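You operate a simulated robot arm through the tools that you are given. There is no shell and no other tool.

Carry out the task below with a simulated robot arm. There is one attempt and no reset: what you move stays moved.

JOB
Check the teal photo tile on the light pad and file it in its slot.
Fine: its table number shows with the light pad on at high; the tile goes in the yellow slot with that number; switch the light pad off again and leave the other photo tiles alone.

It is judged by the outcome, as a careful person would: the job done as asked, and still so three seconds after it is handed in. It fails if anything else is knocked over, pushed out of place, dropped, spilled or broken.

ROBOT AND FRAMES
A 6-joint arm with a two-finger parallel gripper, fixed in place. Base frame: the origin is at the foot of the arm, x ahead of it, y to its left, z up; the work surface is at about z = 0. Readings come in mm, rad, newtons and seconds.
With the tool pointing down near the work surface it reaches from about 240 to 580 mm from the base axis. Its first joint turns from -2.897 to 2.897 rad. Payload 1.5 kg.
The TCP is the grasp point between the finger pads, 30 mm short of the fingertips. In the tool frame z runs along the fingers and y along their closing line. The gripper opens to 80 mm. The fingers are 17 mm wide and 12 mm thick; the gripper's body (40 by 82 mm) begins 80 mm behind the TCP.
Orientation is that of the tool frame in the base frame, as a unit quaternion [x, y, z, w]. With the fingers straight down and closing along the base's y, the tool's x points along the base's -x, its y along +y and its z along -z.

CONTROLS
- The arm moves only by the tool arm_command. Its argument "increments" is a list of rows, each a list of 7 numbers: the shift along the base's x, y, z in units of 150 mm (1.0 is 150 mm), then the turn, a rotation vector about the base's x, y, z in units of 120 degrees (1.0 is 120 degrees), then the gripper command, from -1 (shut) to 1 (fully open), values between in proportion. In form: [[tx, ty, tz, rx, ry, rz, gripper], ...]. A call has 1 to 20 rows; each row is the pose to reach, as a shift and turn from the pose commanded when the call began. A call with a number of a shift or a turn outside -1 to 1 is refused whole. Rows are played at 5 a second. More than 50 mm and 0.15 rad between two rows, or a gripper value outside its range, and nothing of the call is played. A pose out of reach is approached as far as the arm can. The call stops where the force on the tool passes 70 N (or 10 N more than at its start, if that is more) or the arm is blocked; 0.2 s more then pass. The fingers move at their own pace (about 72 mm/s each) and stop on an object; they squeeze with about 30 N. The grip force told is the motor's: it shows also when the fingers shut on nothing. Time passes only in rows, and 0.2 s behind the last, so rows that repeat a pose let the fingers close. The reply holds the time, the measured pose of the TCP, the force on the tool along the base axes, the opening and the grip force, in the units named above and with some noise, with the torque about the TCP (base axes, N m) and any sound that the robot's microphone picked up.
- Cameras (640 x 400 px; columns grow to the right, rows downward): "scene" is fixed at [221.3, 499, 564.9]; the picture's right is [-0.89, -0.46, 0.00], its down [-0.22, 0.43, -0.87] and it looks along [0.40, -0.78, -0.49] (base axes); focal length 363 px, centre (320, 200). "wrist" rides on the gripper at [72, -7, -122] in the tool frame; the picture's right is [0.09, 1.00, 0.00], its down [-0.84, 0.08, -0.54] and it looks along [-0.54, 0.05, 0.84] (tool axes); focal length 238 px, centre (320, 200). There is no depth. A picture from a camera that has moved, and an enlarged one, comes with that camera's place and axes in the base frame and with its lens.
- capture(camera): a new picture of that camera. The clock stands still meanwhile.
- close_up(camera, box): a new picture of the part [left, top, right, bottom] of that camera's present view, enlarged. The clock stands still meanwhile.
- close_job(): hands the job in; it is judged then, once.

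Places have to be worked out from the pictures, the camera data and where the tool is seen. Open the gripper and draw the arm clear of the work before you hand the job in, unless the task says otherwise.

The tools are called after ">>>" by a JSON object that holds its "op" and its "data". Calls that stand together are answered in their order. arm_command: Moves the arm, as the interface text tells. Its arguments: {"type":"object","properties":{"increments":{"type":"array","items":{"type":"array","items":{"type":"number"}}}},"required":["increments"]} The other tools are called the same way: capture (camera) takes a picture; close_up (camera, box) takes an enlarged picture of a part of a camera's view; close_job () hands the job in.

At the start:

```text
time: 0.0
eef_pos: [332.4, -124.3, 396.6]
tcp_rot: [-0.001, 1.0, 0.0, 0.0]
force: [0.4, 0.1, -0.5]
moment: [-0.04, -0.03, 0.02]
opening: 80.1
finger_force: 0.0
```

scene: 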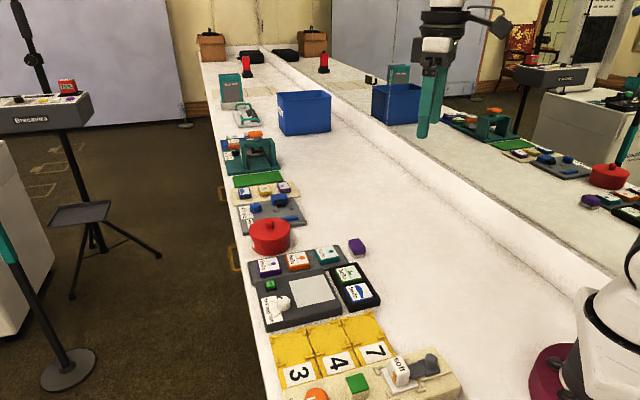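
wrist: 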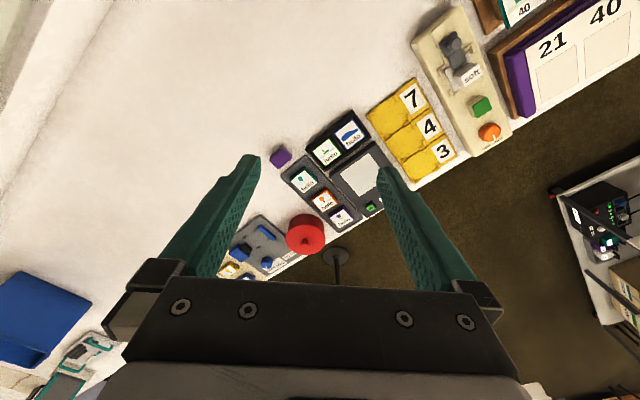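

I start by looking closely at the work area around the light pad and the yellow slots in both cameras.

>>> {"op": "close_up", "data": {"camera": "scene", "box": [230, 220, 470, 400]}}

>>> {"op": "close_up", "data": {"camera": "wrist", "box": [250, 60, 530, 235]}}

```text
2.22 times, centred on (350, 310) of scene
camera zoom: at [221.3, 499.0, 564.9], right [-0.89, -0.46, 0.0], down [-0.22, 0.43, -0.87], along [0.4, -0.78, -0.49], focal length 807 px, centre (253, -44)
```

zoom: 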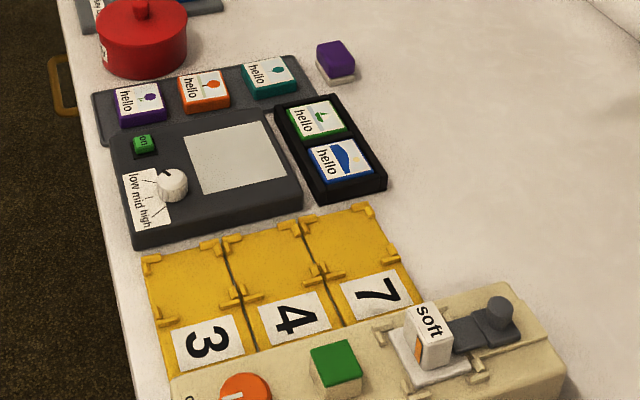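

```text
2.29 times, centred on (390, 148) of wrist
camera zoom: at [259.8, -131.0, 517.4], right [-0.09, 1.0, 0.0], down [0.84, 0.08, 0.54], along [0.54, 0.05, -0.84], focal length 545 px, centre (160, 320)
```

zoom: 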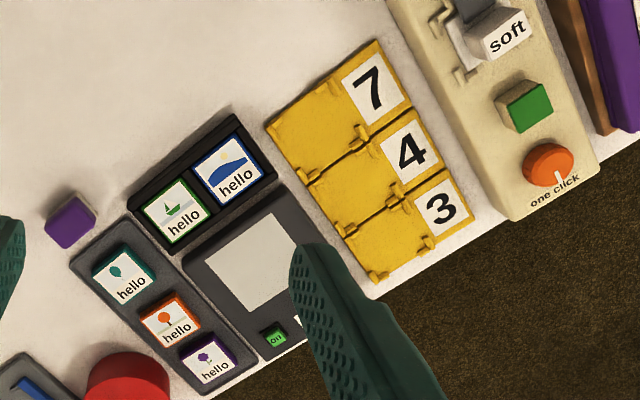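

Both views agree on the layout: the teal tile is near (525,-137), the light panel near (503,-7), the knob near (528,59), the button near (588,20), and slots 7/4/3 run from about (361,24) to (459,121). I zoom in further on the controls, tiles and slots.

>>> {"op": "close_up", "data": {"camera": "scene", "box": [260, 260, 350, 320]}}

>>> {"op": "close_up", "data": {"camera": "scene", "box": [250, 230, 390, 310]}}

>>> {"op": "close_up", "data": {"camera": "scene", "box": [260, 300, 450, 400]}}

```text
6.67 times, centred on (305, 290) of scene
camera zoom: at [221.3, 499.0, 564.9], right [-0.89, -0.46, 0.0], down [-0.22, 0.43, -0.87], along [0.4, -0.78, -0.49], focal length 2421 px, centre (420, -400)
```

zoom: 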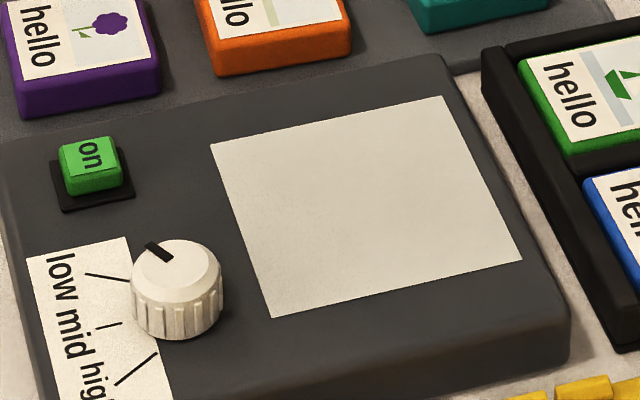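

```text
4.57 times, centred on (320, 270) of scene
camera zoom: at [221.3, 499.0, 564.9], right [-0.89, -0.46, 0.0], down [-0.22, 0.43, -0.87], along [0.4, -0.78, -0.49], focal length 1660 px, centre (320, -120)
```

zoom: 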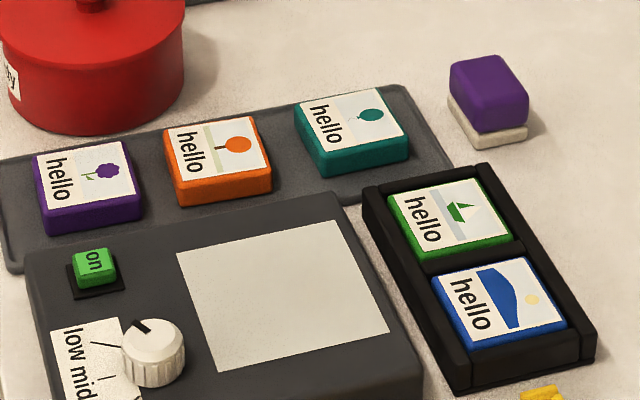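

```text
3.37 times, centred on (355, 350) of scene
camera zoom: at [221.3, 499.0, 564.9], right [-0.89, -0.46, 0.0], down [-0.22, 0.43, -0.87], along [0.4, -0.78, -0.49], focal length 1223 px, centre (202, -305)
```

zoom: 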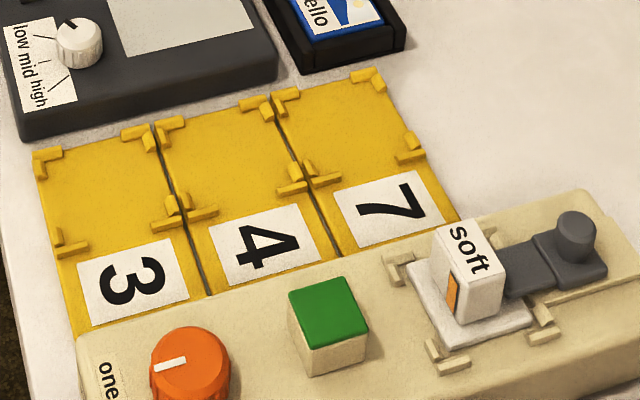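

The panel works out as an 80 mm square centred near (503,-10), with the whole layout turned 45° to the base axes. The knob seems to sit at "low" and the light is off. I'll lower the arm a bit over the pad, still well clear, for a better wrist view.

>>> {"op": "arm_command", "data": {"increments": [[0, 0.1, -0.15, 0, 0, 0, 1], [0, 0.2, -0.3, 0, 0, 0, 1], [0, 0.3, -0.45, 0, 0, 0, 1], [0, 0.4, -0.64, 0, 0, 0, 1], [0, 0.4, -0.64, 0, 0, 0, 1]]}}

>>> {"op": "capture", "data": {"camera": "wrist"}}

```text
time: 1.2
eef_pos: [332.2, -64.2, 299.0]
tcp_rot: [0.0, 1.0, 0.0, 0.0]
force: [0.3, 0.7, -0.4]
moment: [0.01, 0.02, 0.02]
opening: 79.8
finger_force: 0.1
```

```text
taken
camera wrist: at [260.4, -70.6, 420.9], right [-0.09, 1.0, 0.0], down [0.84, 0.08, 0.54], along [0.54, 0.05, -0.84], focal length 238 px, centre (320, 200)
```

wrist: 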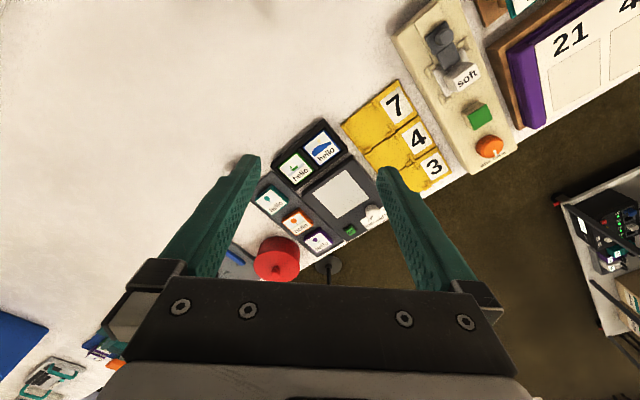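

>>> {"op": "close_up", "data": {"camera": "wrist", "box": [240, 100, 400, 260]}}

>>> {"op": "close_up", "data": {"camera": "wrist", "box": [330, 70, 460, 200]}}

```text
2.50 times, centred on (320, 180) of wrist
camera zoom: at [260.4, -70.6, 420.9], right [-0.09, 1.0, 0.0], down [0.84, 0.08, 0.54], along [0.54, 0.05, -0.84], focal length 596 px, centre (320, 250)
```

zoom: 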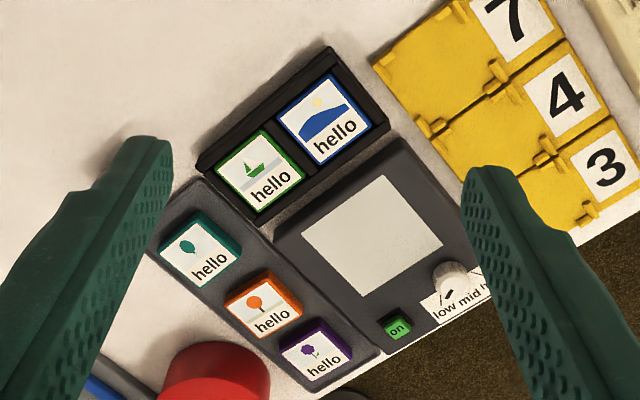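

```text
3.08 times, centred on (395, 135) of wrist
camera zoom: at [260.4, -70.6, 420.9], right [-0.09, 1.0, 0.0], down [0.84, 0.08, 0.54], along [0.54, 0.05, -0.84], focal length 733 px, centre (89, 400)
```

zoom: 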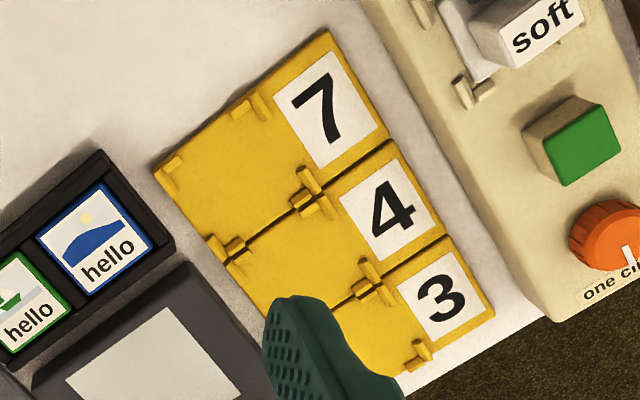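

The finger hides part of the knob here. I'll move closer and centre the view on the knob, keeping the fingertips around z=120, clear of everything.

>>> {"op": "arm_command", "data": {"increments": [[0.13, 0.13, -0.16, 0, 0, 0, 1], [0.26, 0.26, -0.33, 0, 0, 0, 1], [0.39, 0.4, -0.5, 0, 0, 0, 1], [0.52, 0.53, -0.66, 0, 0, 0, 1], [0.65, 0.66, -0.83, 0, 0, 0, 1], [0.767, 0.789, -1.0, 0, 0, 0, 1], [0.767, 0.789, -1.0, 0, 0, 0, 1]]}}

>>> {"op": "capture", "data": {"camera": "wrist"}}

>>> {"op": "close_up", "data": {"camera": "wrist", "box": [240, 130, 400, 260]}}

```text
time: 2.8
eef_pos: [447.5, 52.5, 149.2]
tcp_rot: [0.0, 1.0, 0.0, 0.0]
force: [0.1, -0.3, -0.4]
moment: [0.01, -0.01, 0.02]
opening: 80.0
finger_force: 0.1
```

```text
taken
camera wrist: at [375.3, 45.9, 270.9], right [-0.09, 1.0, 0.0], down [0.84, 0.08, 0.54], along [0.54, 0.05, -0.84], focal length 238 px, centre (320, 200)
```

wrist: 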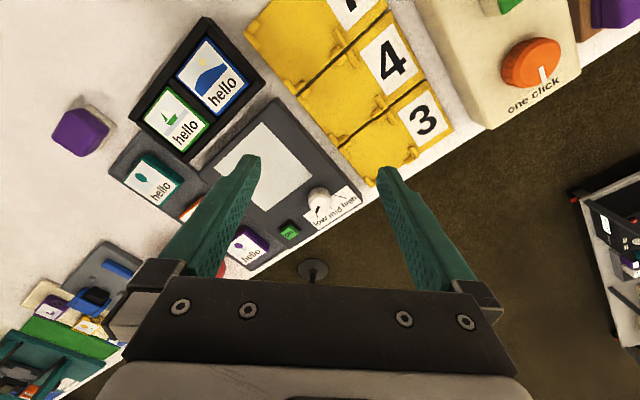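

```text
3.08 times, centred on (320, 195) of wrist
camera zoom: at [375.3, 45.9, 270.9], right [-0.09, 1.0, 0.0], down [0.84, 0.08, 0.54], along [0.54, 0.05, -0.84], focal length 733 px, centre (320, 215)
```

zoom: 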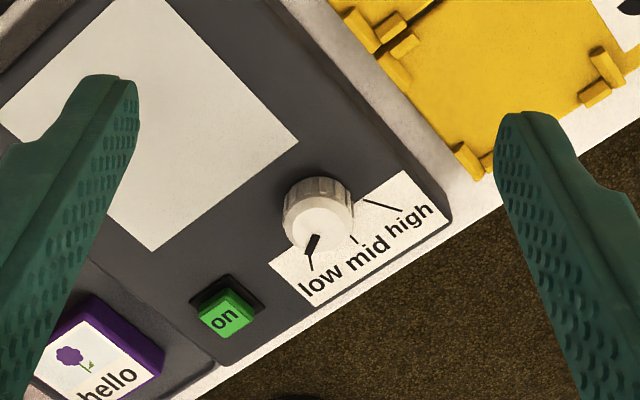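

The knob's pointer is on "low", its centre is near (526,58), and "high" lies about 80° counter-clockwise of it. I move above the knob with the fingertips still over its top, to check alignment before descending.

>>> {"op": "arm_command", "data": {"increments": [[0.18, 0.01, -0.1, 0, 0, 0, 1], [0.35, 0.02, -0.25, 0, 0, 0, 1], [0.524, 0.027, -0.4, 0, 0, 0, 1], [0.524, 0.027, -0.4, 0, 0, 0, 1]]}}

>>> {"op": "capture", "data": {"camera": "wrist"}}

>>> {"op": "close_up", "data": {"camera": "wrist", "box": [240, 120, 400, 220]}}

>>> {"op": "close_up", "data": {"camera": "scene", "box": [230, 220, 390, 320]}}

```text
time: 3.8
eef_pos: [525.5, 58.0, 88.6]
tcp_rot: [-0.001, 1.0, 0.0, 0.001]
force: [0.4, 0.5, -0.1]
moment: [0.02, -0.02, 0.02]
opening: 80.1
finger_force: 0.1
```

```text
taken
camera wrist: at [453.7, 51.1, 210.9], right [-0.09, 1.0, 0.0], down [0.84, 0.08, 0.54], along [0.54, 0.05, -0.84], focal length 238 px, centre (320, 200)
```

wrist: 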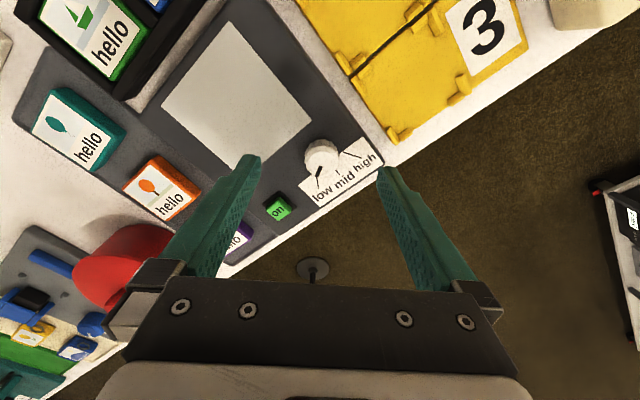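

```text
4.00 times, centred on (320, 170) of wrist
camera zoom: at [453.7, 51.1, 210.9], right [-0.09, 1.0, 0.0], down [0.84, 0.08, 0.54], along [0.54, 0.05, -0.84], focal length 953 px, centre (320, 320)
```

zoom: 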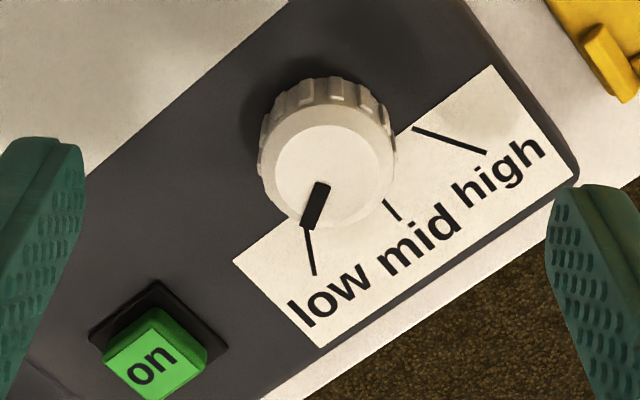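

```text
4.00 times, centred on (310, 270) of scene
camera zoom: at [221.3, 499.0, 564.9], right [-0.89, -0.46, 0.0], down [-0.22, 0.43, -0.87], along [0.4, -0.78, -0.49], focal length 1453 px, centre (360, -80)
```

zoom: 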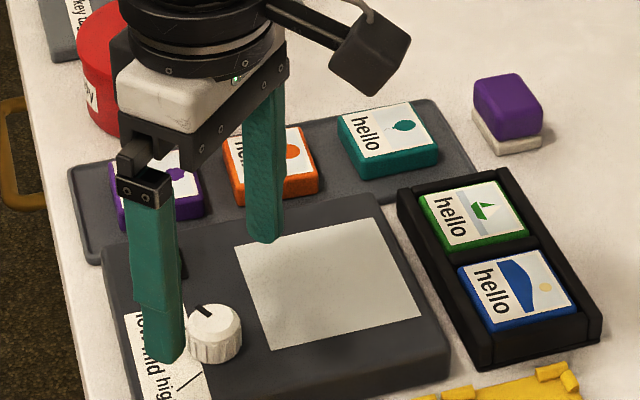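

The knob is centred near (528,59.5) with its top at about z=40, and "high" is about +90° from "low". I turn the tool by -45° above it, so the whole 90° turn stays mid-range for the wrist, and go down around the knob with the fingers open.

>>> {"op": "arm_command", "data": {"increments": [[0.005, 0.005, 0, 0, 0, -0.0625, 1], [0.013, 0.01, 0, 0, 0, -0.125, 1], [0.013, 0.01, 0, 0, 0, -0.1875, 1], [0.013, 0.01, 0, 0, 0, -0.25, 1], [0.013, 0.01, 0, 0, 0, -0.3125, 1], [0.013, 0.01, 0, 0, 0, -0.375, 1], [0.013, 0.01, -0.08, 0, 0, -0.375, 1], [0.013, 0.01, -0.14, 0, 0, -0.375, 1], [0.013, 0.01, -0.19, 0, 0, -0.375, 1], [0.013, 0.01, -0.19, 0, 0, -0.375, 1]]}}

>>> {"op": "capture", "data": {"camera": "wrist"}}

>>> {"op": "close_up", "data": {"camera": "scene", "box": [230, 220, 390, 320]}}

```text
time: 6.0
eef_pos: [527.9, 59.2, 61.2]
tcp_rot: [0.383, 0.924, 0.001, 0.0]
force: [0.8, -0.8, 0.2]
moment: [-0.01, -0.03, -0.03]
opening: 80.0
finger_force: 0.1
```

```text
taken
camera wrist: at [471.6, 105.9, 182.6], right [0.64, 0.77, 0.0], down [0.65, -0.54, 0.54], along [0.42, -0.35, -0.84], focal length 238 px, centre (320, 200)
```

wrist: 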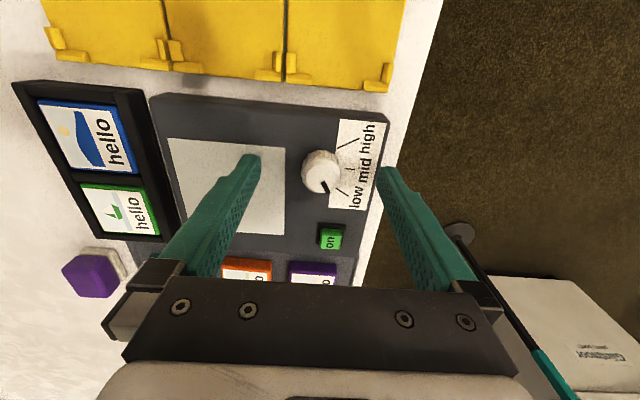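

```text
4.00 times, centred on (310, 270) of scene
camera zoom: at [221.3, 499.0, 564.9], right [-0.89, -0.46, 0.0], down [-0.22, 0.43, -0.87], along [0.4, -0.78, -0.49], focal length 1453 px, centre (360, -80)
```

zoom: 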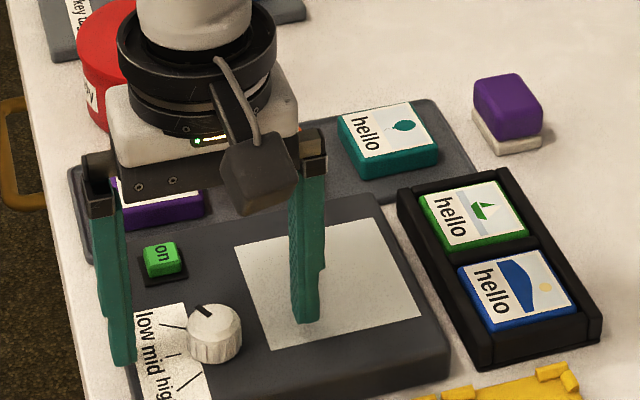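

The fingertip midpoint lines up with the knob to within 2–3 mm and the fingertips are around z=31. I nudge 1.5 mm, drop 3 mm and close on the knob.

>>> {"op": "arm_command", "data": {"increments": [[-0.006, 0.01, -0.02, 0, 0, 0, 1], [-0.006, 0.01, -0.02, 0, 0, 0, 0], [-0.006, 0.01, -0.02, 0, 0, 0, -0.5], [-0.006, 0.01, -0.02, 0, 0, 0, -1], [-0.006, 0.01, -0.02, 0, 0, 0, -1]]}}

>>> {"op": "capture", "data": {"camera": "wrist"}}

```text
time: 7.2
eef_pos: [527.1, 60.2, 57.7]
tcp_rot: [0.383, 0.924, 0.001, 0.0]
force: [6.9, 5.8, -4.7]
moment: [0.11, -0.2, 0.0]
opening: 25.5
finger_force: 36.9
```

```text
taken
camera wrist: at [470.9, 107.7, 179.8], right [0.64, 0.77, 0.0], down [0.65, -0.54, 0.54], along [0.42, -0.35, -0.84], focal length 238 px, centre (320, 200)
```

wrist: 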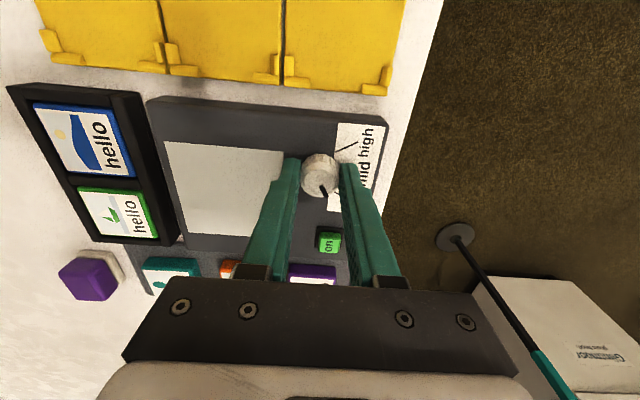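

The fingers hold the knob (opening 25.5 mm) with little side force. I turn it 90° counter-clockwise, toward "high".

>>> {"op": "arm_command", "data": {"increments": [[0.002, 0.005, 0, 0, 0, 0.0625, -1], [0.002, 0.005, 0, 0, 0, 0.125, -1], [0.002, 0.005, 0, 0, 0, 0.1875, -1], [0.002, 0.005, 0, 0, 0, 0.25, -1], [0.002, 0.005, 0, 0, 0, 0.3125, -1], [0.002, 0.005, 0, 0, 0, 0.375, -1], [0.002, 0.005, 0, 0, 0, 0.4375, -1], [0.002, 0.005, 0, 0, 0, 0.5, -1], [0.002, 0.005, 0, 0, 0, 0.5625, -1], [0.002, 0.005, 0, 0, 0, 0.625, -1], [0.002, 0.005, 0, 0, 0, 0.6875, -1], [0.002, 0.005, 0, 0, 0, 0.75, -1], [0.002, 0.005, 0, 0, 0, 0.75, -1]]}}

>>> {"op": "capture", "data": {"camera": "wrist"}}

>>> {"op": "close_up", "data": {"camera": "scene", "box": [230, 220, 390, 320]}}

```text
time: 10.0
eef_pos: [528.3, 58.9, 57.3]
tcp_rot: [-0.384, 0.923, -0.004, 0.001]
force: [39.6, -37.7, -24.2]
moment: [-1.01, -0.43, -0.03]
opening: 25.5
finger_force: 36.7
```

```text
taken
camera wrist: at [481.8, 4.5, 179.7], right [-0.77, 0.64, -0.01], down [0.53, 0.65, 0.54], along [0.35, 0.41, -0.84], focal length 238 px, centre (320, 200)
```

wrist: 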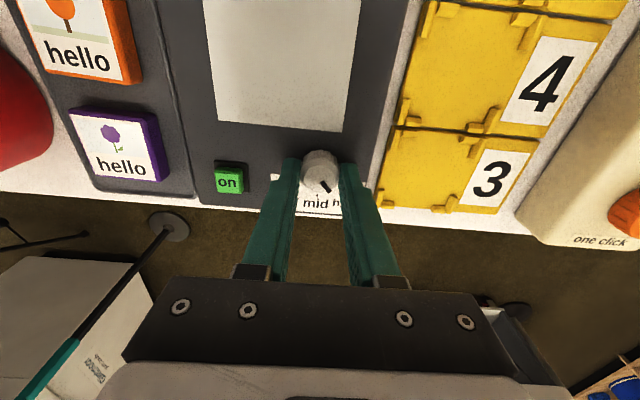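

```text
4.00 times, centred on (310, 270) of scene
camera zoom: at [221.3, 499.0, 564.9], right [-0.89, -0.46, 0.0], down [-0.22, 0.43, -0.87], along [0.4, -0.78, -0.49], focal length 1453 px, centre (360, -80)
```

zoom: 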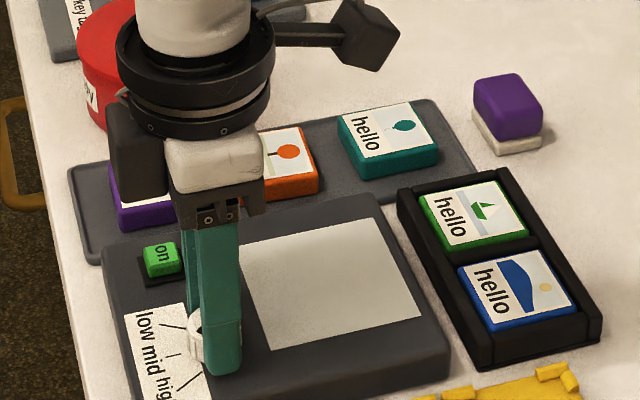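

The pointer has turned with the fingers, but there is about 54 N of side force because the tool is slightly off-centre. I zoom in on the pointer before releasing.

>>> {"op": "close_up", "data": {"camera": "wrist", "box": [270, 130, 370, 230]}}

>>> {"op": "arm_command", "data": {"increments": [[0.005, -0.008, 0, 0, 0, 0, -1], [0.008, -0.013, 0, 0, 0, 0, -1]]}}

>>> {"op": "close_up", "data": {"camera": "wrist", "box": [270, 130, 370, 230]}}

```text
4.00 times, centred on (320, 180) of wrist
camera zoom: at [481.8, 4.5, 179.7], right [-0.77, 0.64, -0.01], down [0.53, 0.65, 0.54], along [0.35, 0.41, -0.84], focal length 953 px, centre (320, 280)
```

zoom: 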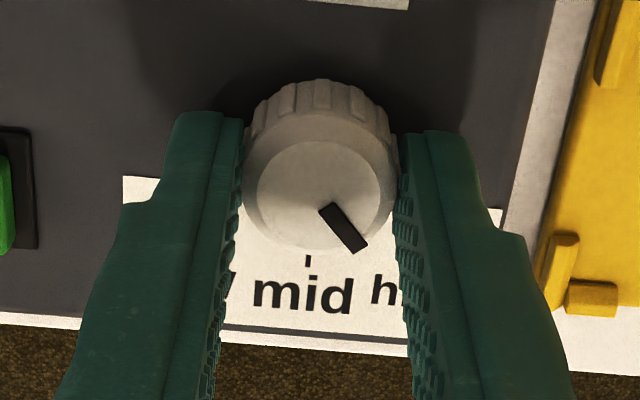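

```text
time: 10.6
eef_pos: [529.2, 60.4, 58.1]
tcp_rot: [-0.385, 0.923, -0.001, 0.001]
force: [34.0, -25.7, -22.0]
moment: [-0.82, -0.4, -0.03]
opening: 25.3
finger_force: 36.9
```

```text
4.00 times, centred on (320, 180) of wrist
camera zoom: at [482.1, 4.1, 179.7], right [-0.77, 0.64, 0.0], down [0.53, 0.65, 0.54], along [0.35, 0.42, -0.84], focal length 953 px, centre (320, 280)
```

zoom: 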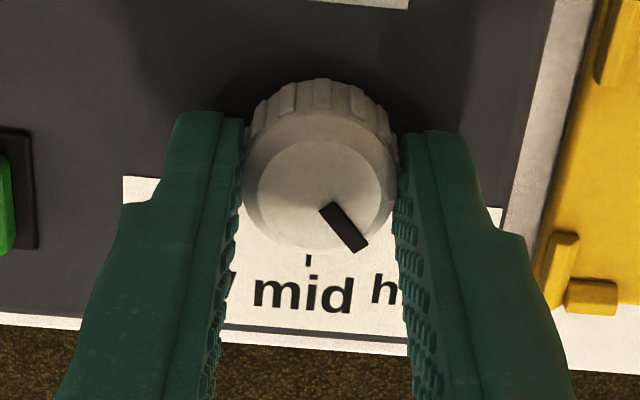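

The pointer now aims at "high". I release the knob, rise clear, and look.

>>> {"op": "arm_command", "data": {"increments": [[0.004, -0.006, 0, 0, 0, 0, 0.2], [0.004, -0.006, 0, 0, 0, 0, 0.2], [0.004, -0.006, 0.15, 0, 0, 0, 0.2], [0.0, 0.0, 0.35, 0, 0, 0, 0.2], [0, 0, 0.35, 0, 0, 0, 0.2]]}}

>>> {"op": "capture", "data": {"camera": "wrist"}}

>>> {"op": "close_up", "data": {"camera": "wrist", "box": [240, 110, 400, 230]}}

```text
time: 11.8
eef_pos: [527.2, 60.2, 110.1]
tcp_rot: [-0.382, 0.924, 0.0, -0.001]
force: [0.2, -0.3, -0.4]
moment: [0.01, -0.01, 0.0]
opening: 48.1
finger_force: 0.1
```

```text
taken
camera wrist: at [481.2, 4.5, 233.1], right [-0.77, 0.64, 0.0], down [0.54, 0.65, 0.54], along [0.35, 0.42, -0.84], focal length 238 px, centre (320, 200)
```

wrist: 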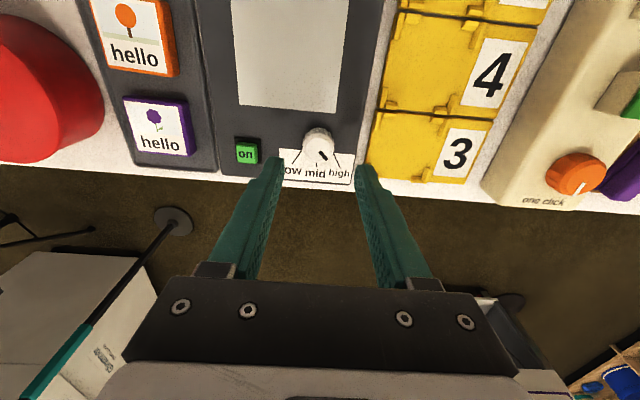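

```text
3.33 times, centred on (320, 170) of wrist
camera zoom: at [481.2, 4.5, 233.1], right [-0.77, 0.64, 0.0], down [0.54, 0.65, 0.54], along [0.35, 0.42, -0.84], focal length 794 px, centre (320, 300)
```

zoom: 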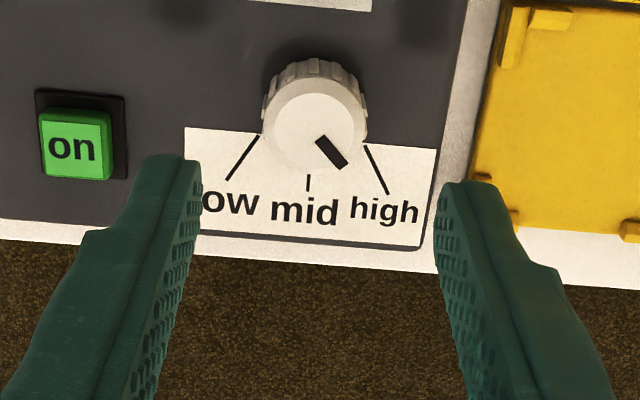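

The pointer is near "high" but looks several degrees short of the tick by my back-projection (about 87° against about 95°). I regrip with the centre corrected and turn it another ~9°.

>>> {"op": "arm_command", "data": {"increments": [[0.01, -0.005, -0.15, 0, 0, 0, 0.2], [0.01, -0.005, -0.35, 0, 0, 0, 0.2], [0.01, -0.005, -0.35, 0, 0, 0, -1], [0.01, -0.005, -0.35, 0, 0, 0, -1], [0.01, -0.005, -0.35, 0, 0, 0, -1], [0.01, -0.005, -0.35, 0, 0, 0.04, -1], [0.01, -0.005, -0.35, 0, 0, 0.075, -1], [0.01, -0.005, -0.35, 0, 0, 0.075, -1]]}}

>>> {"op": "close_up", "data": {"camera": "wrist", "box": [270, 130, 370, 230]}}

```text
time: 13.6
eef_pos: [529.0, 58.3, 58.2]
tcp_rot: [-0.454, 0.891, 0.001, 0.0]
force: [-24.0, 0.6, 15.9]
moment: [0.36, 0.6, 0.0]
opening: 25.2
finger_force: 36.3
```

```text
4.00 times, centred on (320, 180) of wrist
camera zoom: at [491.8, -3.1, 179.8], right [-0.86, 0.51, 0.0], down [0.43, 0.72, 0.54], along [0.28, 0.47, -0.84], focal length 953 px, centre (320, 280)
```

zoom: 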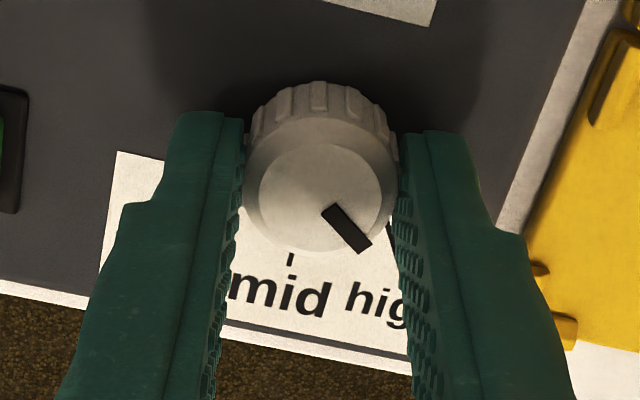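

The knob turned with the fingers. I release it, rise and check the pointer.

>>> {"op": "arm_command", "data": {"increments": [[-0.004, 0, 0, 0, 0, 0, 0.2], [-0.004, 0, 0, 0, 0, 0, 0.2], [-0.004, 0, 0.15, 0, 0, 0, 0.2], [-0.004, 0, 0.35, 0, 0, -0.075, 0.2], [-0.004, 0, 0.35, 0, 0, -0.075, 0.2]]}}

>>> {"op": "close_up", "data": {"camera": "wrist", "box": [230, 110, 390, 210]}}

>>> {"op": "close_up", "data": {"camera": "scene", "box": [240, 250, 360, 325]}}

```text
refused: row 4 steps farther than a row can; nothing moved
```

```text
4.00 times, centred on (310, 160) of wrist
camera zoom: at [491.8, -3.1, 179.8], right [-0.86, 0.51, 0.0], down [0.43, 0.72, 0.54], along [0.28, 0.47, -0.84], focal length 953 px, centre (360, 360)
```

zoom: 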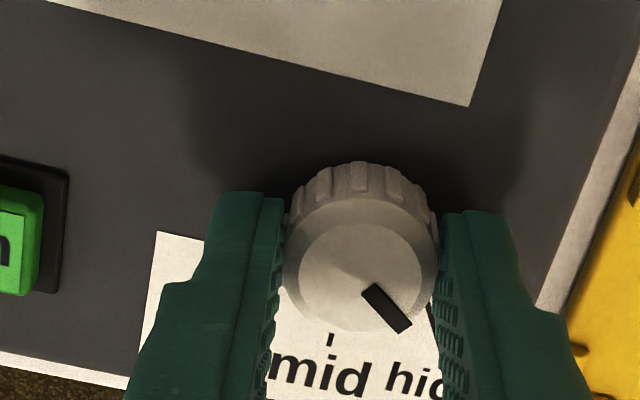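

```text
5.33 times, centred on (300, 288) of scene
camera zoom: at [221.3, 499.0, 564.9], right [-0.89, -0.46, 0.0], down [-0.22, 0.43, -0.87], along [0.4, -0.78, -0.49], focal length 1937 px, centre (427, -267)
```

zoom: 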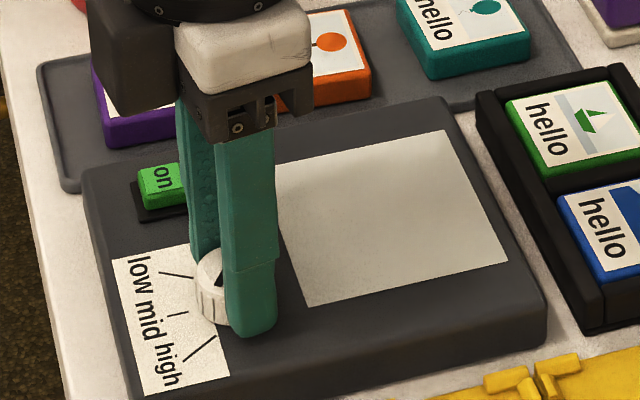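

That call was refused because one row stepped too far (rotation). I repeat the release with smaller steps.

>>> {"op": "arm_command", "data": {"increments": [[-0.004, 0, 0, 0, 0, 0, 0.2], [-0.004, 0, 0, 0, 0, 0, 0.2], [-0.004, 0, 0.15, 0, 0, 0, 0.2], [-0.004, 0, 0.35, 0, 0, 0, 0.2], [-0.004, 0, 0.35, 0, 0, -0.04, 0.2], [-0.004, 0, 0.35, 0, 0, -0.075, 0.2], [-0.004, 0, 0.35, 0, 0, -0.075, 0.2]]}}

>>> {"op": "close_up", "data": {"camera": "wrist", "box": [230, 110, 390, 210]}}

>>> {"op": "close_up", "data": {"camera": "scene", "box": [240, 250, 360, 325]}}

```text
time: 15.2
eef_pos: [528.1, 59.5, 111.3]
tcp_rot: [-0.382, 0.924, 0.0, 0.0]
force: [0.5, -0.3, 0.5]
moment: [0.0, 0.02, -0.01]
opening: 48.0
finger_force: 0.1
```

```text
4.00 times, centred on (310, 160) of wrist
camera zoom: at [482.1, 3.2, 232.3], right [-0.77, 0.64, 0.0], down [0.54, 0.65, 0.54], along [0.35, 0.42, -0.84], focal length 953 px, centre (360, 360)
```

zoom: 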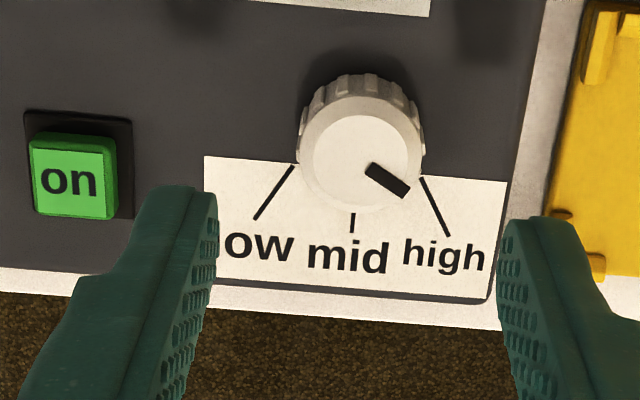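

```text
5.33 times, centred on (300, 288) of scene
camera zoom: at [221.3, 499.0, 564.9], right [-0.89, -0.46, 0.0], down [-0.22, 0.43, -0.87], along [0.4, -0.78, -0.49], focal length 1937 px, centre (427, -267)
```

zoom: 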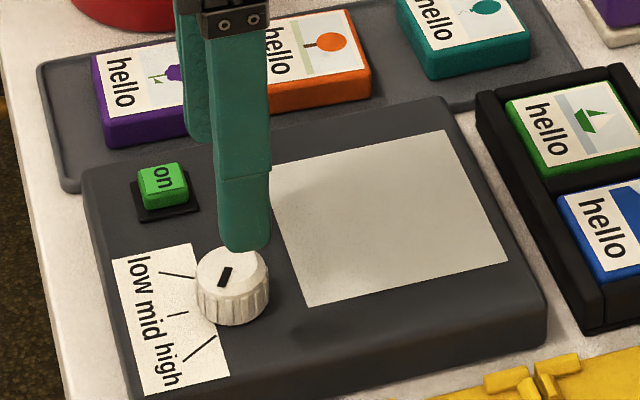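

The pointer now points at the "high" tick. Next is the button at about (584,24), at the edge of reach. I close the fingers, turn back to yaw 0, and move above it.

>>> {"op": "arm_command", "data": {"increments": [[0, 0, 0.1, 0, 0, -0.0625, -1], [0.05, -0.04, 0.1, 0, 0, -0.125, -1], [0.1, -0.08, 0.1, 0, 0, -0.1875, -1], [0.15, -0.12, 0.1, 0, 0, -0.25, -1], [0.2, -0.17, 0.1, 0, 0, -0.3125, -1], [0.26, -0.21, 0.05, 0, 0, -0.375, -1], [0.31, -0.237, 0, 0, 0, -0.375, -1], [0.31, -0.237, 0, 0, 0, -0.375, -1]]}}

>>> {"op": "arm_command", "data": {"increments": [[0, 0, 0, 0, -0.06, 0, -1], [0, 0, 0, 0, -0.125, 0, -1], [0, 0, -0.06, 0, -0.125, 0, -1], [0, 0, -0.12, 0, -0.125, 0, -1], [0, 0, -0.12, 0, -0.125, 0, -1]]}}

>>> {"op": "capture", "data": {"camera": "wrist"}}

>>> {"op": "close_up", "data": {"camera": "scene", "box": [240, 250, 360, 325]}}

```text
time: 17.0
eef_pos: [574.3, 23.3, 111.3]
tcp_rot: [0.001, 1.0, 0.0, 0.0]
force: [-0.1, 0.4, -0.1]
moment: [0.0, -0.03, -0.04]
opening: 0.1
finger_force: 20.5
```

```text
time: 18.2
eef_pos: [574.4, 23.5, 93.0]
tcp_rot: [0.0, 0.991, -0.001, 0.131]
force: [0.3, 0.0, 0.9]
moment: [0.02, 0.0, 0.0]
opening: 0.1
finger_force: 21.6
```

```text
taken
camera wrist: at [473.9, 17.1, 191.3], right [-0.09, 1.0, -0.02], down [0.67, 0.08, 0.74], along [0.74, 0.05, -0.67], focal length 238 px, centre (320, 200)
```

wrist: 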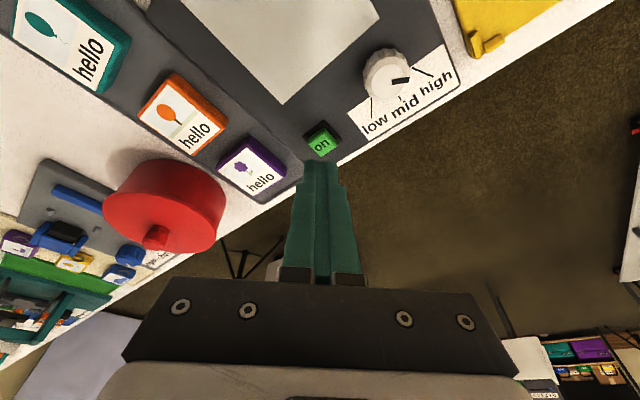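

```text
5.33 times, centred on (300, 288) of scene
camera zoom: at [221.3, 499.0, 564.9], right [-0.89, -0.46, 0.0], down [-0.22, 0.43, -0.87], along [0.4, -0.78, -0.49], focal length 1937 px, centre (427, -267)
```

zoom: 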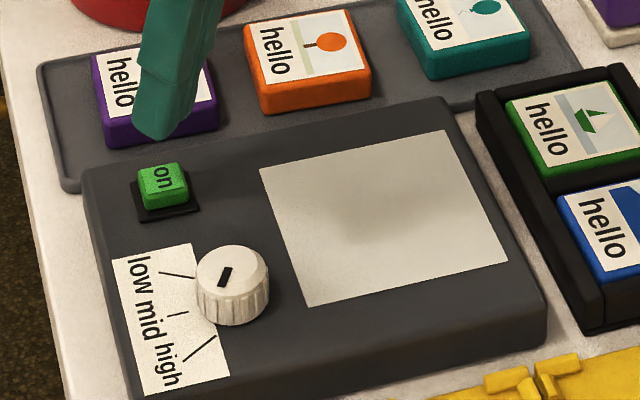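

The closed fingertips should be at about (582,23.5,64), and the wrist view puts the button at about (582,24), straight below. I descend to just above the button's top.

>>> {"op": "arm_command", "data": {"increments": [[0.004, 0.002, -0.08, 0, 0, 0, -1], [0.004, 0.002, -0.15, 0, 0, 0, -1], [0.004, 0.002, -0.19, 0, 0, 0, -1], [0.004, 0.002, -0.19, 0, 0, 0, -1]]}}

>>> {"op": "close_up", "data": {"camera": "scene", "box": [240, 250, 360, 325]}}

>>> {"op": "close_up", "data": {"camera": "wrist", "box": [270, 110, 370, 190]}}

```text
time: 19.2
eef_pos: [577.0, 23.8, 63.6]
tcp_rot: [0.0, 0.991, 0.0, 0.13]
force: [0.5, -1.0, 1.3]
moment: [-0.02, 0.01, 0.04]
opening: 0.0
finger_force: 21.2
```

```text
5.33 times, centred on (300, 288) of scene
camera zoom: at [221.3, 499.0, 564.9], right [-0.89, -0.46, 0.0], down [-0.22, 0.43, -0.87], along [0.4, -0.78, -0.49], focal length 1937 px, centre (427, -267)
```

zoom: 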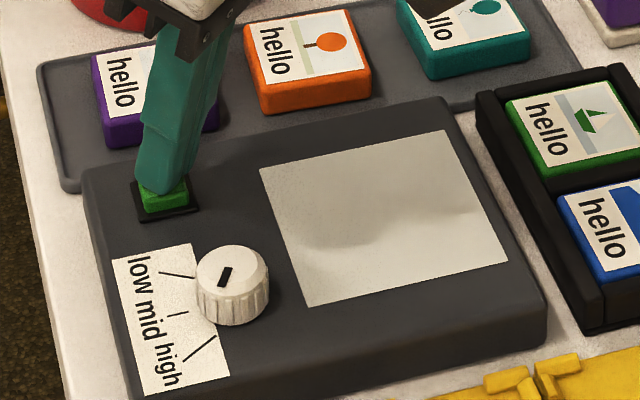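

```text
5.00 times, centred on (320, 150) of wrist
camera zoom: at [475.1, 16.9, 162.8], right [-0.09, 1.0, -0.02], down [0.67, 0.08, 0.74], along [0.74, 0.05, -0.67], focal length 1192 px, centre (320, 450)
```

zoom: 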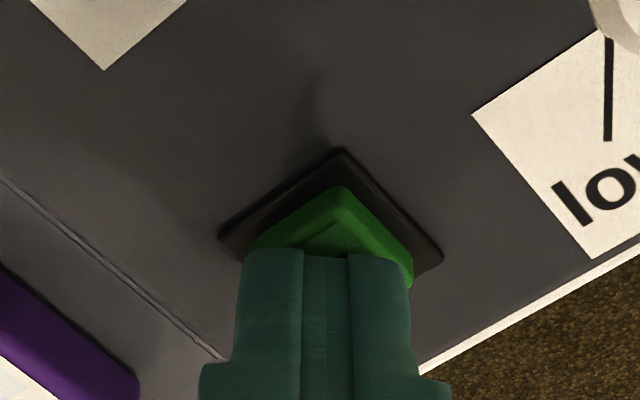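

The tips are right over the button cap. I press in small steps, watching force and sound.

>>> {"op": "arm_command", "data": {"increments": [[0, 0, -0.013, 0, 0, 0, -1], [0, 0, -0.027, 0, 0, 0, -1], [0, 0, -0.04, 0, 0, 0, -1]]}}

>>> {"op": "close_up", "data": {"camera": "scene", "box": [240, 250, 360, 325]}}

```text
time: 20.0
eef_pos: [576.4, 23.6, 60.0]
tcp_rot: [0.0, 0.991, 0.0, 0.131]
force: [-12.3, -3.4, 25.1]
moment: [-0.1, 0.34, -0.03]
opening: 0.0
finger_force: 21.6
heard: click
```

```text
5.33 times, centred on (300, 288) of scene
camera zoom: at [221.3, 499.0, 564.9], right [-0.89, -0.46, 0.0], down [-0.22, 0.43, -0.87], along [0.4, -0.78, -0.49], focal length 1937 px, centre (427, -267)
```

zoom: 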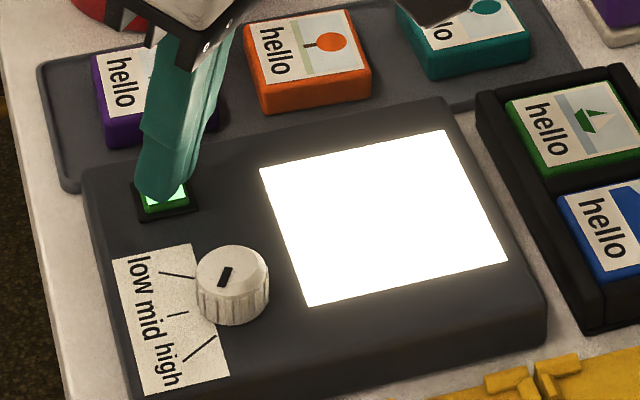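

A click was heard and the panel glows brightly. I lift straight off, level the tool, and look.

>>> {"op": "arm_command", "data": {"increments": [[0, 0, 0.1, 0, 0, 0, -1], [0, 0, 0.3, 0, 0, 0, -1], [-0.1, 0, 0.5, 0, 0.06, 0, -1], [-0.3, 0, 0.6, 0, 0.125, 0, -1], [-0.3, 0, 0.6, 0, 0.125, 0, -1]]}}

>>> {"op": "close_up", "data": {"camera": "scene", "box": [230, 225, 390, 325]}}

```text
time: 21.2
eef_pos: [531.8, 22.4, 146.9]
tcp_rot: [0.0, 1.0, 0.0, 0.0]
force: [-0.3, 0.5, 0.1]
moment: [0.02, 0.0, -0.05]
opening: 0.0
finger_force: 21.6
```

```text
4.00 times, centred on (310, 275) of scene
camera zoom: at [221.3, 499.0, 564.9], right [-0.89, -0.46, 0.0], down [-0.22, 0.43, -0.87], along [0.4, -0.78, -0.49], focal length 1453 px, centre (360, -100)
```

zoom: 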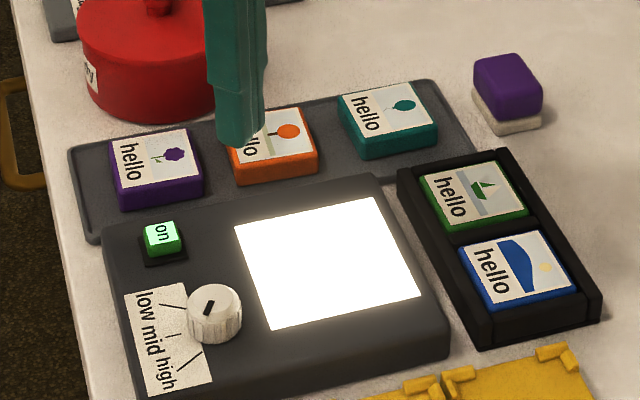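

The light stays on and the knob is on high. Now I move over toward the teal tile, fingers opened, to look at it and its surroundings from above.

>>> {"op": "arm_command", "data": {"increments": [[-0.1, -0.2, 0.1, 0, 0, 0, -1], [-0.2, -0.4, 0.1, 0, 0, 0, -1], [-0.3, -0.6, 0.1, 0, 0, 0, 0], [-0.4, -0.8, 0.1, 0, 0, 0, 1], [-0.5, -1.0, 0.1, 0, 0, 0, 1], [-0.6, -1.0, 0.1, 0, 0, 0, 1], [-0.6, -1.0, 0.1, 0, 0, 0, 1]]}}

>>> {"op": "capture", "data": {"camera": "wrist"}}

>>> {"op": "close_up", "data": {"camera": "wrist", "box": [230, 120, 390, 250]}}

```text
time: 22.8
eef_pos: [442.3, -126.9, 162.1]
tcp_rot: [0.0, 1.0, 0.0, 0.0]
force: [-0.4, -0.7, 0.3]
moment: [-0.01, -0.03, -0.02]
opening: 80.0
finger_force: 0.0
```

```text
taken
camera wrist: at [369.4, -133.5, 284.0], right [-0.09, 1.0, 0.0], down [0.84, 0.08, 0.54], along [0.54, 0.05, -0.84], focal length 238 px, centre (320, 200)
```

wrist: 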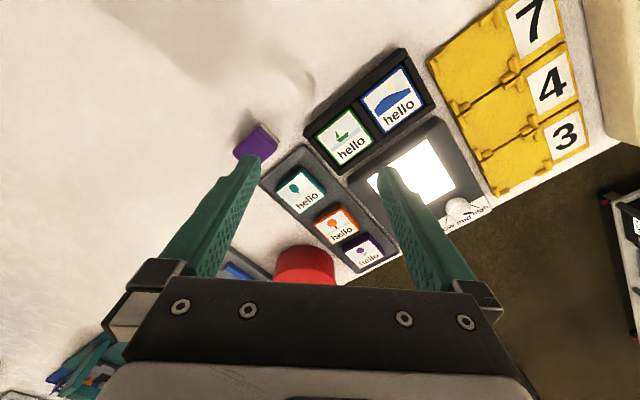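

```text
3.08 times, centred on (310, 185) of wrist
camera zoom: at [369.4, -133.5, 284.0], right [-0.09, 1.0, 0.0], down [0.84, 0.08, 0.54], along [0.54, 0.05, -0.84], focal length 733 px, centre (351, 246)
```

zoom: 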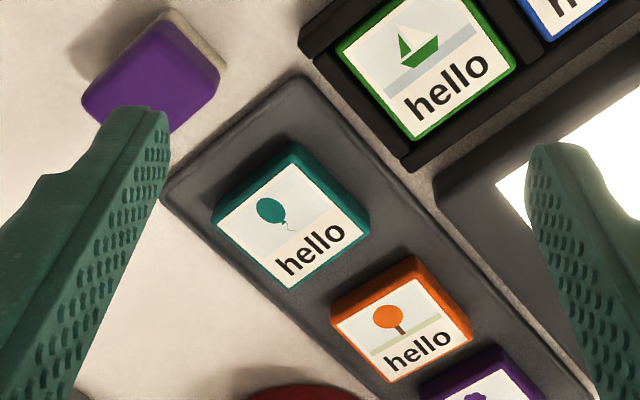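

The tile is a ~46 mm square centred near (528,-142), with its top around z=23. Gripping across the tray (along e2) leaves the orange tile untouched. I turn the tool +45° above it with the opening reduced to about 64 mm.

>>> {"op": "arm_command", "data": {"increments": [[0.1, -0.02, -0.05, 0, 0, 0.0625, 0.6], [0.2, -0.04, -0.1, 0, 0, 0.125, 0.6], [0.3, -0.06, -0.15, 0, 0, 0.1875, 0.6], [0.4, -0.08, -0.2, 0, 0, 0.25, 0.6], [0.5, -0.1, -0.3, 0, 0, 0.3125, 0.6], [0.573, -0.1, -0.4, 0, 0, 0.375, 0.6], [0.573, -0.1, -0.4, 0, 0, 0.375, 0.6]]}}

>>> {"op": "capture", "data": {"camera": "wrist"}}

>>> {"op": "close_up", "data": {"camera": "wrist", "box": [220, 90, 420, 215]}}

>>> {"op": "close_up", "data": {"camera": "scene", "box": [270, 215, 390, 290]}}

```text
time: 24.4
eef_pos: [526.5, -141.6, 104.2]
tcp_rot: [-0.384, 0.923, 0.0, 0.0]
force: [0.3, 0.6, 0.5]
moment: [0.01, -0.01, 0.01]
opening: 63.7
finger_force: 0.1
```

```text
taken
camera wrist: at [480.8, -197.0, 224.6], right [-0.77, 0.64, 0.0], down [0.54, 0.65, 0.54], along [0.35, 0.42, -0.84], focal length 238 px, centre (320, 200)
```

wrist: 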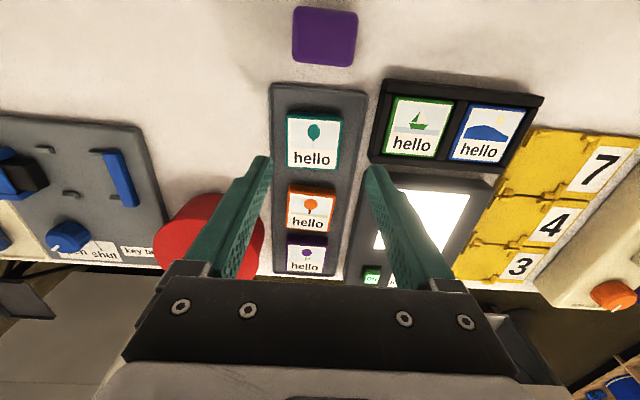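

```text
3.20 times, centred on (320, 152) of wrist
camera zoom: at [480.8, -197.0, 224.6], right [-0.77, 0.64, 0.0], down [0.54, 0.65, 0.54], along [0.35, 0.42, -0.84], focal length 763 px, centre (320, 352)
```

zoom: 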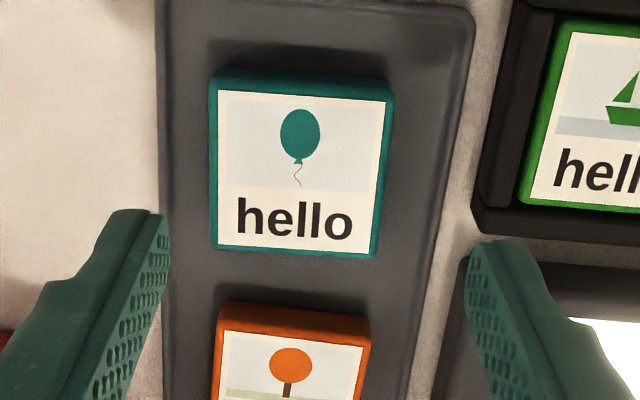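

```text
5.33 times, centred on (330, 252) of scene
camera zoom: at [221.3, 499.0, 564.9], right [-0.89, -0.46, 0.0], down [-0.22, 0.43, -0.87], along [0.4, -0.78, -0.49], focal length 1937 px, centre (267, -80)
```

zoom: 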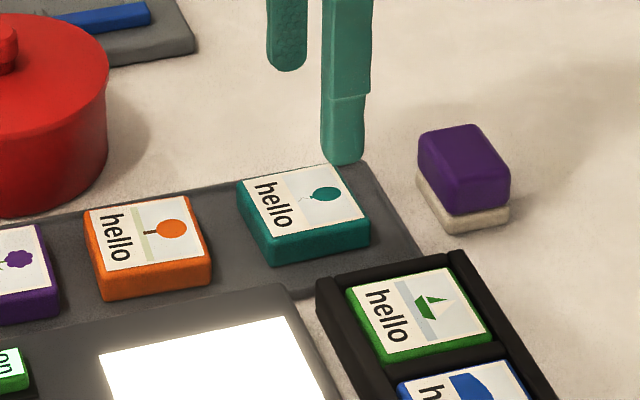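

The refined tile centre is about (531.5,-144), yawed about 46–47°, with its top near z≈18–20. I shift over it and descend part-way to check clearance on both sides.

>>> {"op": "arm_command", "data": {"increments": [[0.033, -0.016, -0.1, 0, 0, 0.008, 0.6], [0.033, -0.016, -0.2, 0, 0, 0.008, 0.6], [0.033, -0.016, -0.3, 0, 0, 0.008, 0.6], [0.033, -0.016, -0.3, 0, 0, 0.008, 0.6]]}}

>>> {"op": "close_up", "data": {"camera": "wrist", "box": [220, 90, 420, 215]}}

>>> {"op": "close_up", "data": {"camera": "scene", "box": [270, 215, 390, 290]}}

```text
time: 25.4
eef_pos: [531.2, -143.4, 56.5]
tcp_rot: [-0.39, 0.921, 0.0, 0.0]
force: [0.2, -0.7, 0.6]
moment: [-0.01, -0.03, 0.02]
opening: 63.6
finger_force: 0.0
```

```text
3.20 times, centred on (320, 152) of wrist
camera zoom: at [486.0, -199.8, 179.3], right [-0.78, 0.63, 0.0], down [0.53, 0.65, 0.54], along [0.34, 0.42, -0.84], focal length 763 px, centre (320, 352)
```

zoom: 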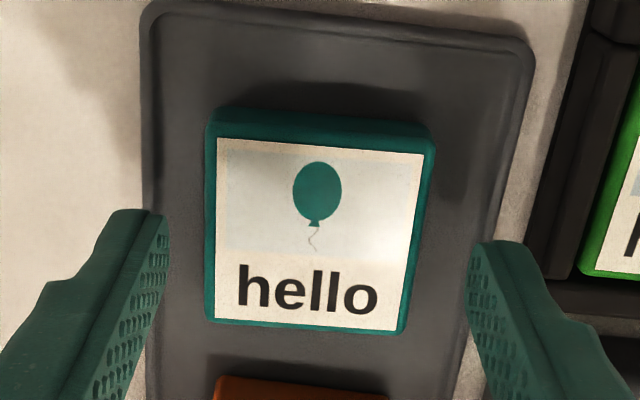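

```text
5.33 times, centred on (330, 252) of scene
camera zoom: at [221.3, 499.0, 564.9], right [-0.89, -0.46, 0.0], down [-0.22, 0.43, -0.87], along [0.4, -0.78, -0.49], focal length 1937 px, centre (267, -80)
```

zoom: 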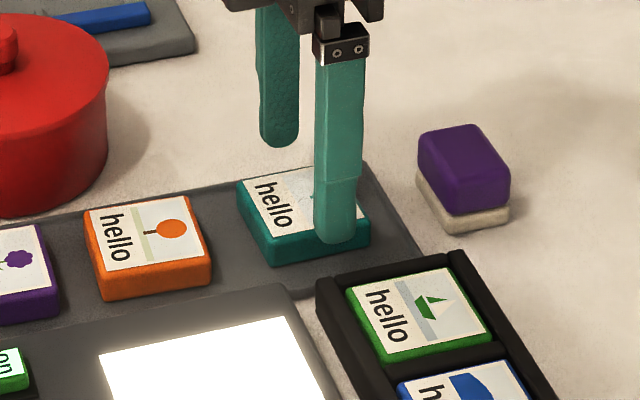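

Clearance looks balanced on both sides, and the tile centre reads as (533.5,-143). I shift 2 mm, descend until the tips reach about z=10, and close gently.

>>> {"op": "arm_command", "data": {"increments": [[0.013, 0, -0.05, 0, 0, 0, 0.6], [0.013, 0, -0.105, 0, 0, 0, 0.6], [0.013, 0, -0.105, 0, 0, 0, 0.6]]}}

>>> {"op": "close_up", "data": {"camera": "scene", "box": [270, 215, 390, 290]}}

>>> {"op": "close_up", "data": {"camera": "wrist", "box": [220, 90, 420, 215]}}

```text
time: 26.2
eef_pos: [533.7, -143.1, 42.2]
tcp_rot: [-0.391, 0.92, 0.0, 0.0]
force: [-0.6, 0.1, 0.0]
moment: [0.02, -0.01, -0.05]
opening: 64.0
finger_force: 0.1
```

```text
5.33 times, centred on (330, 252) of scene
camera zoom: at [221.3, 499.0, 564.9], right [-0.89, -0.46, 0.0], down [-0.22, 0.43, -0.87], along [0.4, -0.78, -0.49], focal length 1937 px, centre (267, -80)
```

zoom: 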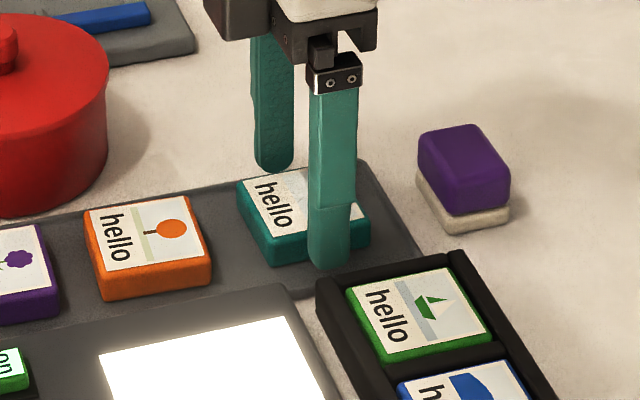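

```text
3.20 times, centred on (320, 152) of wrist
camera zoom: at [488.6, -199.6, 164.0], right [-0.78, 0.63, 0.0], down [0.53, 0.66, 0.54], along [0.34, 0.42, -0.84], focal length 763 px, centre (320, 352)
```

zoom: 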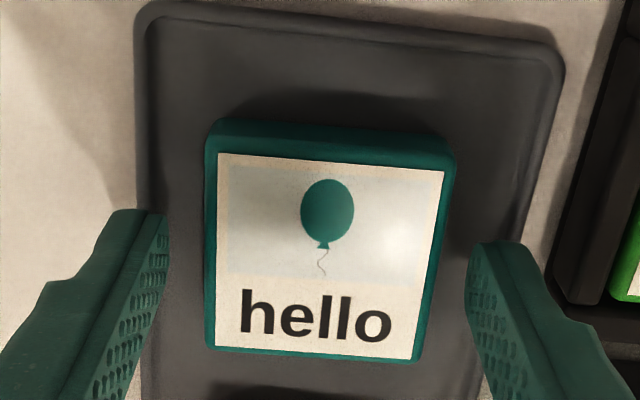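

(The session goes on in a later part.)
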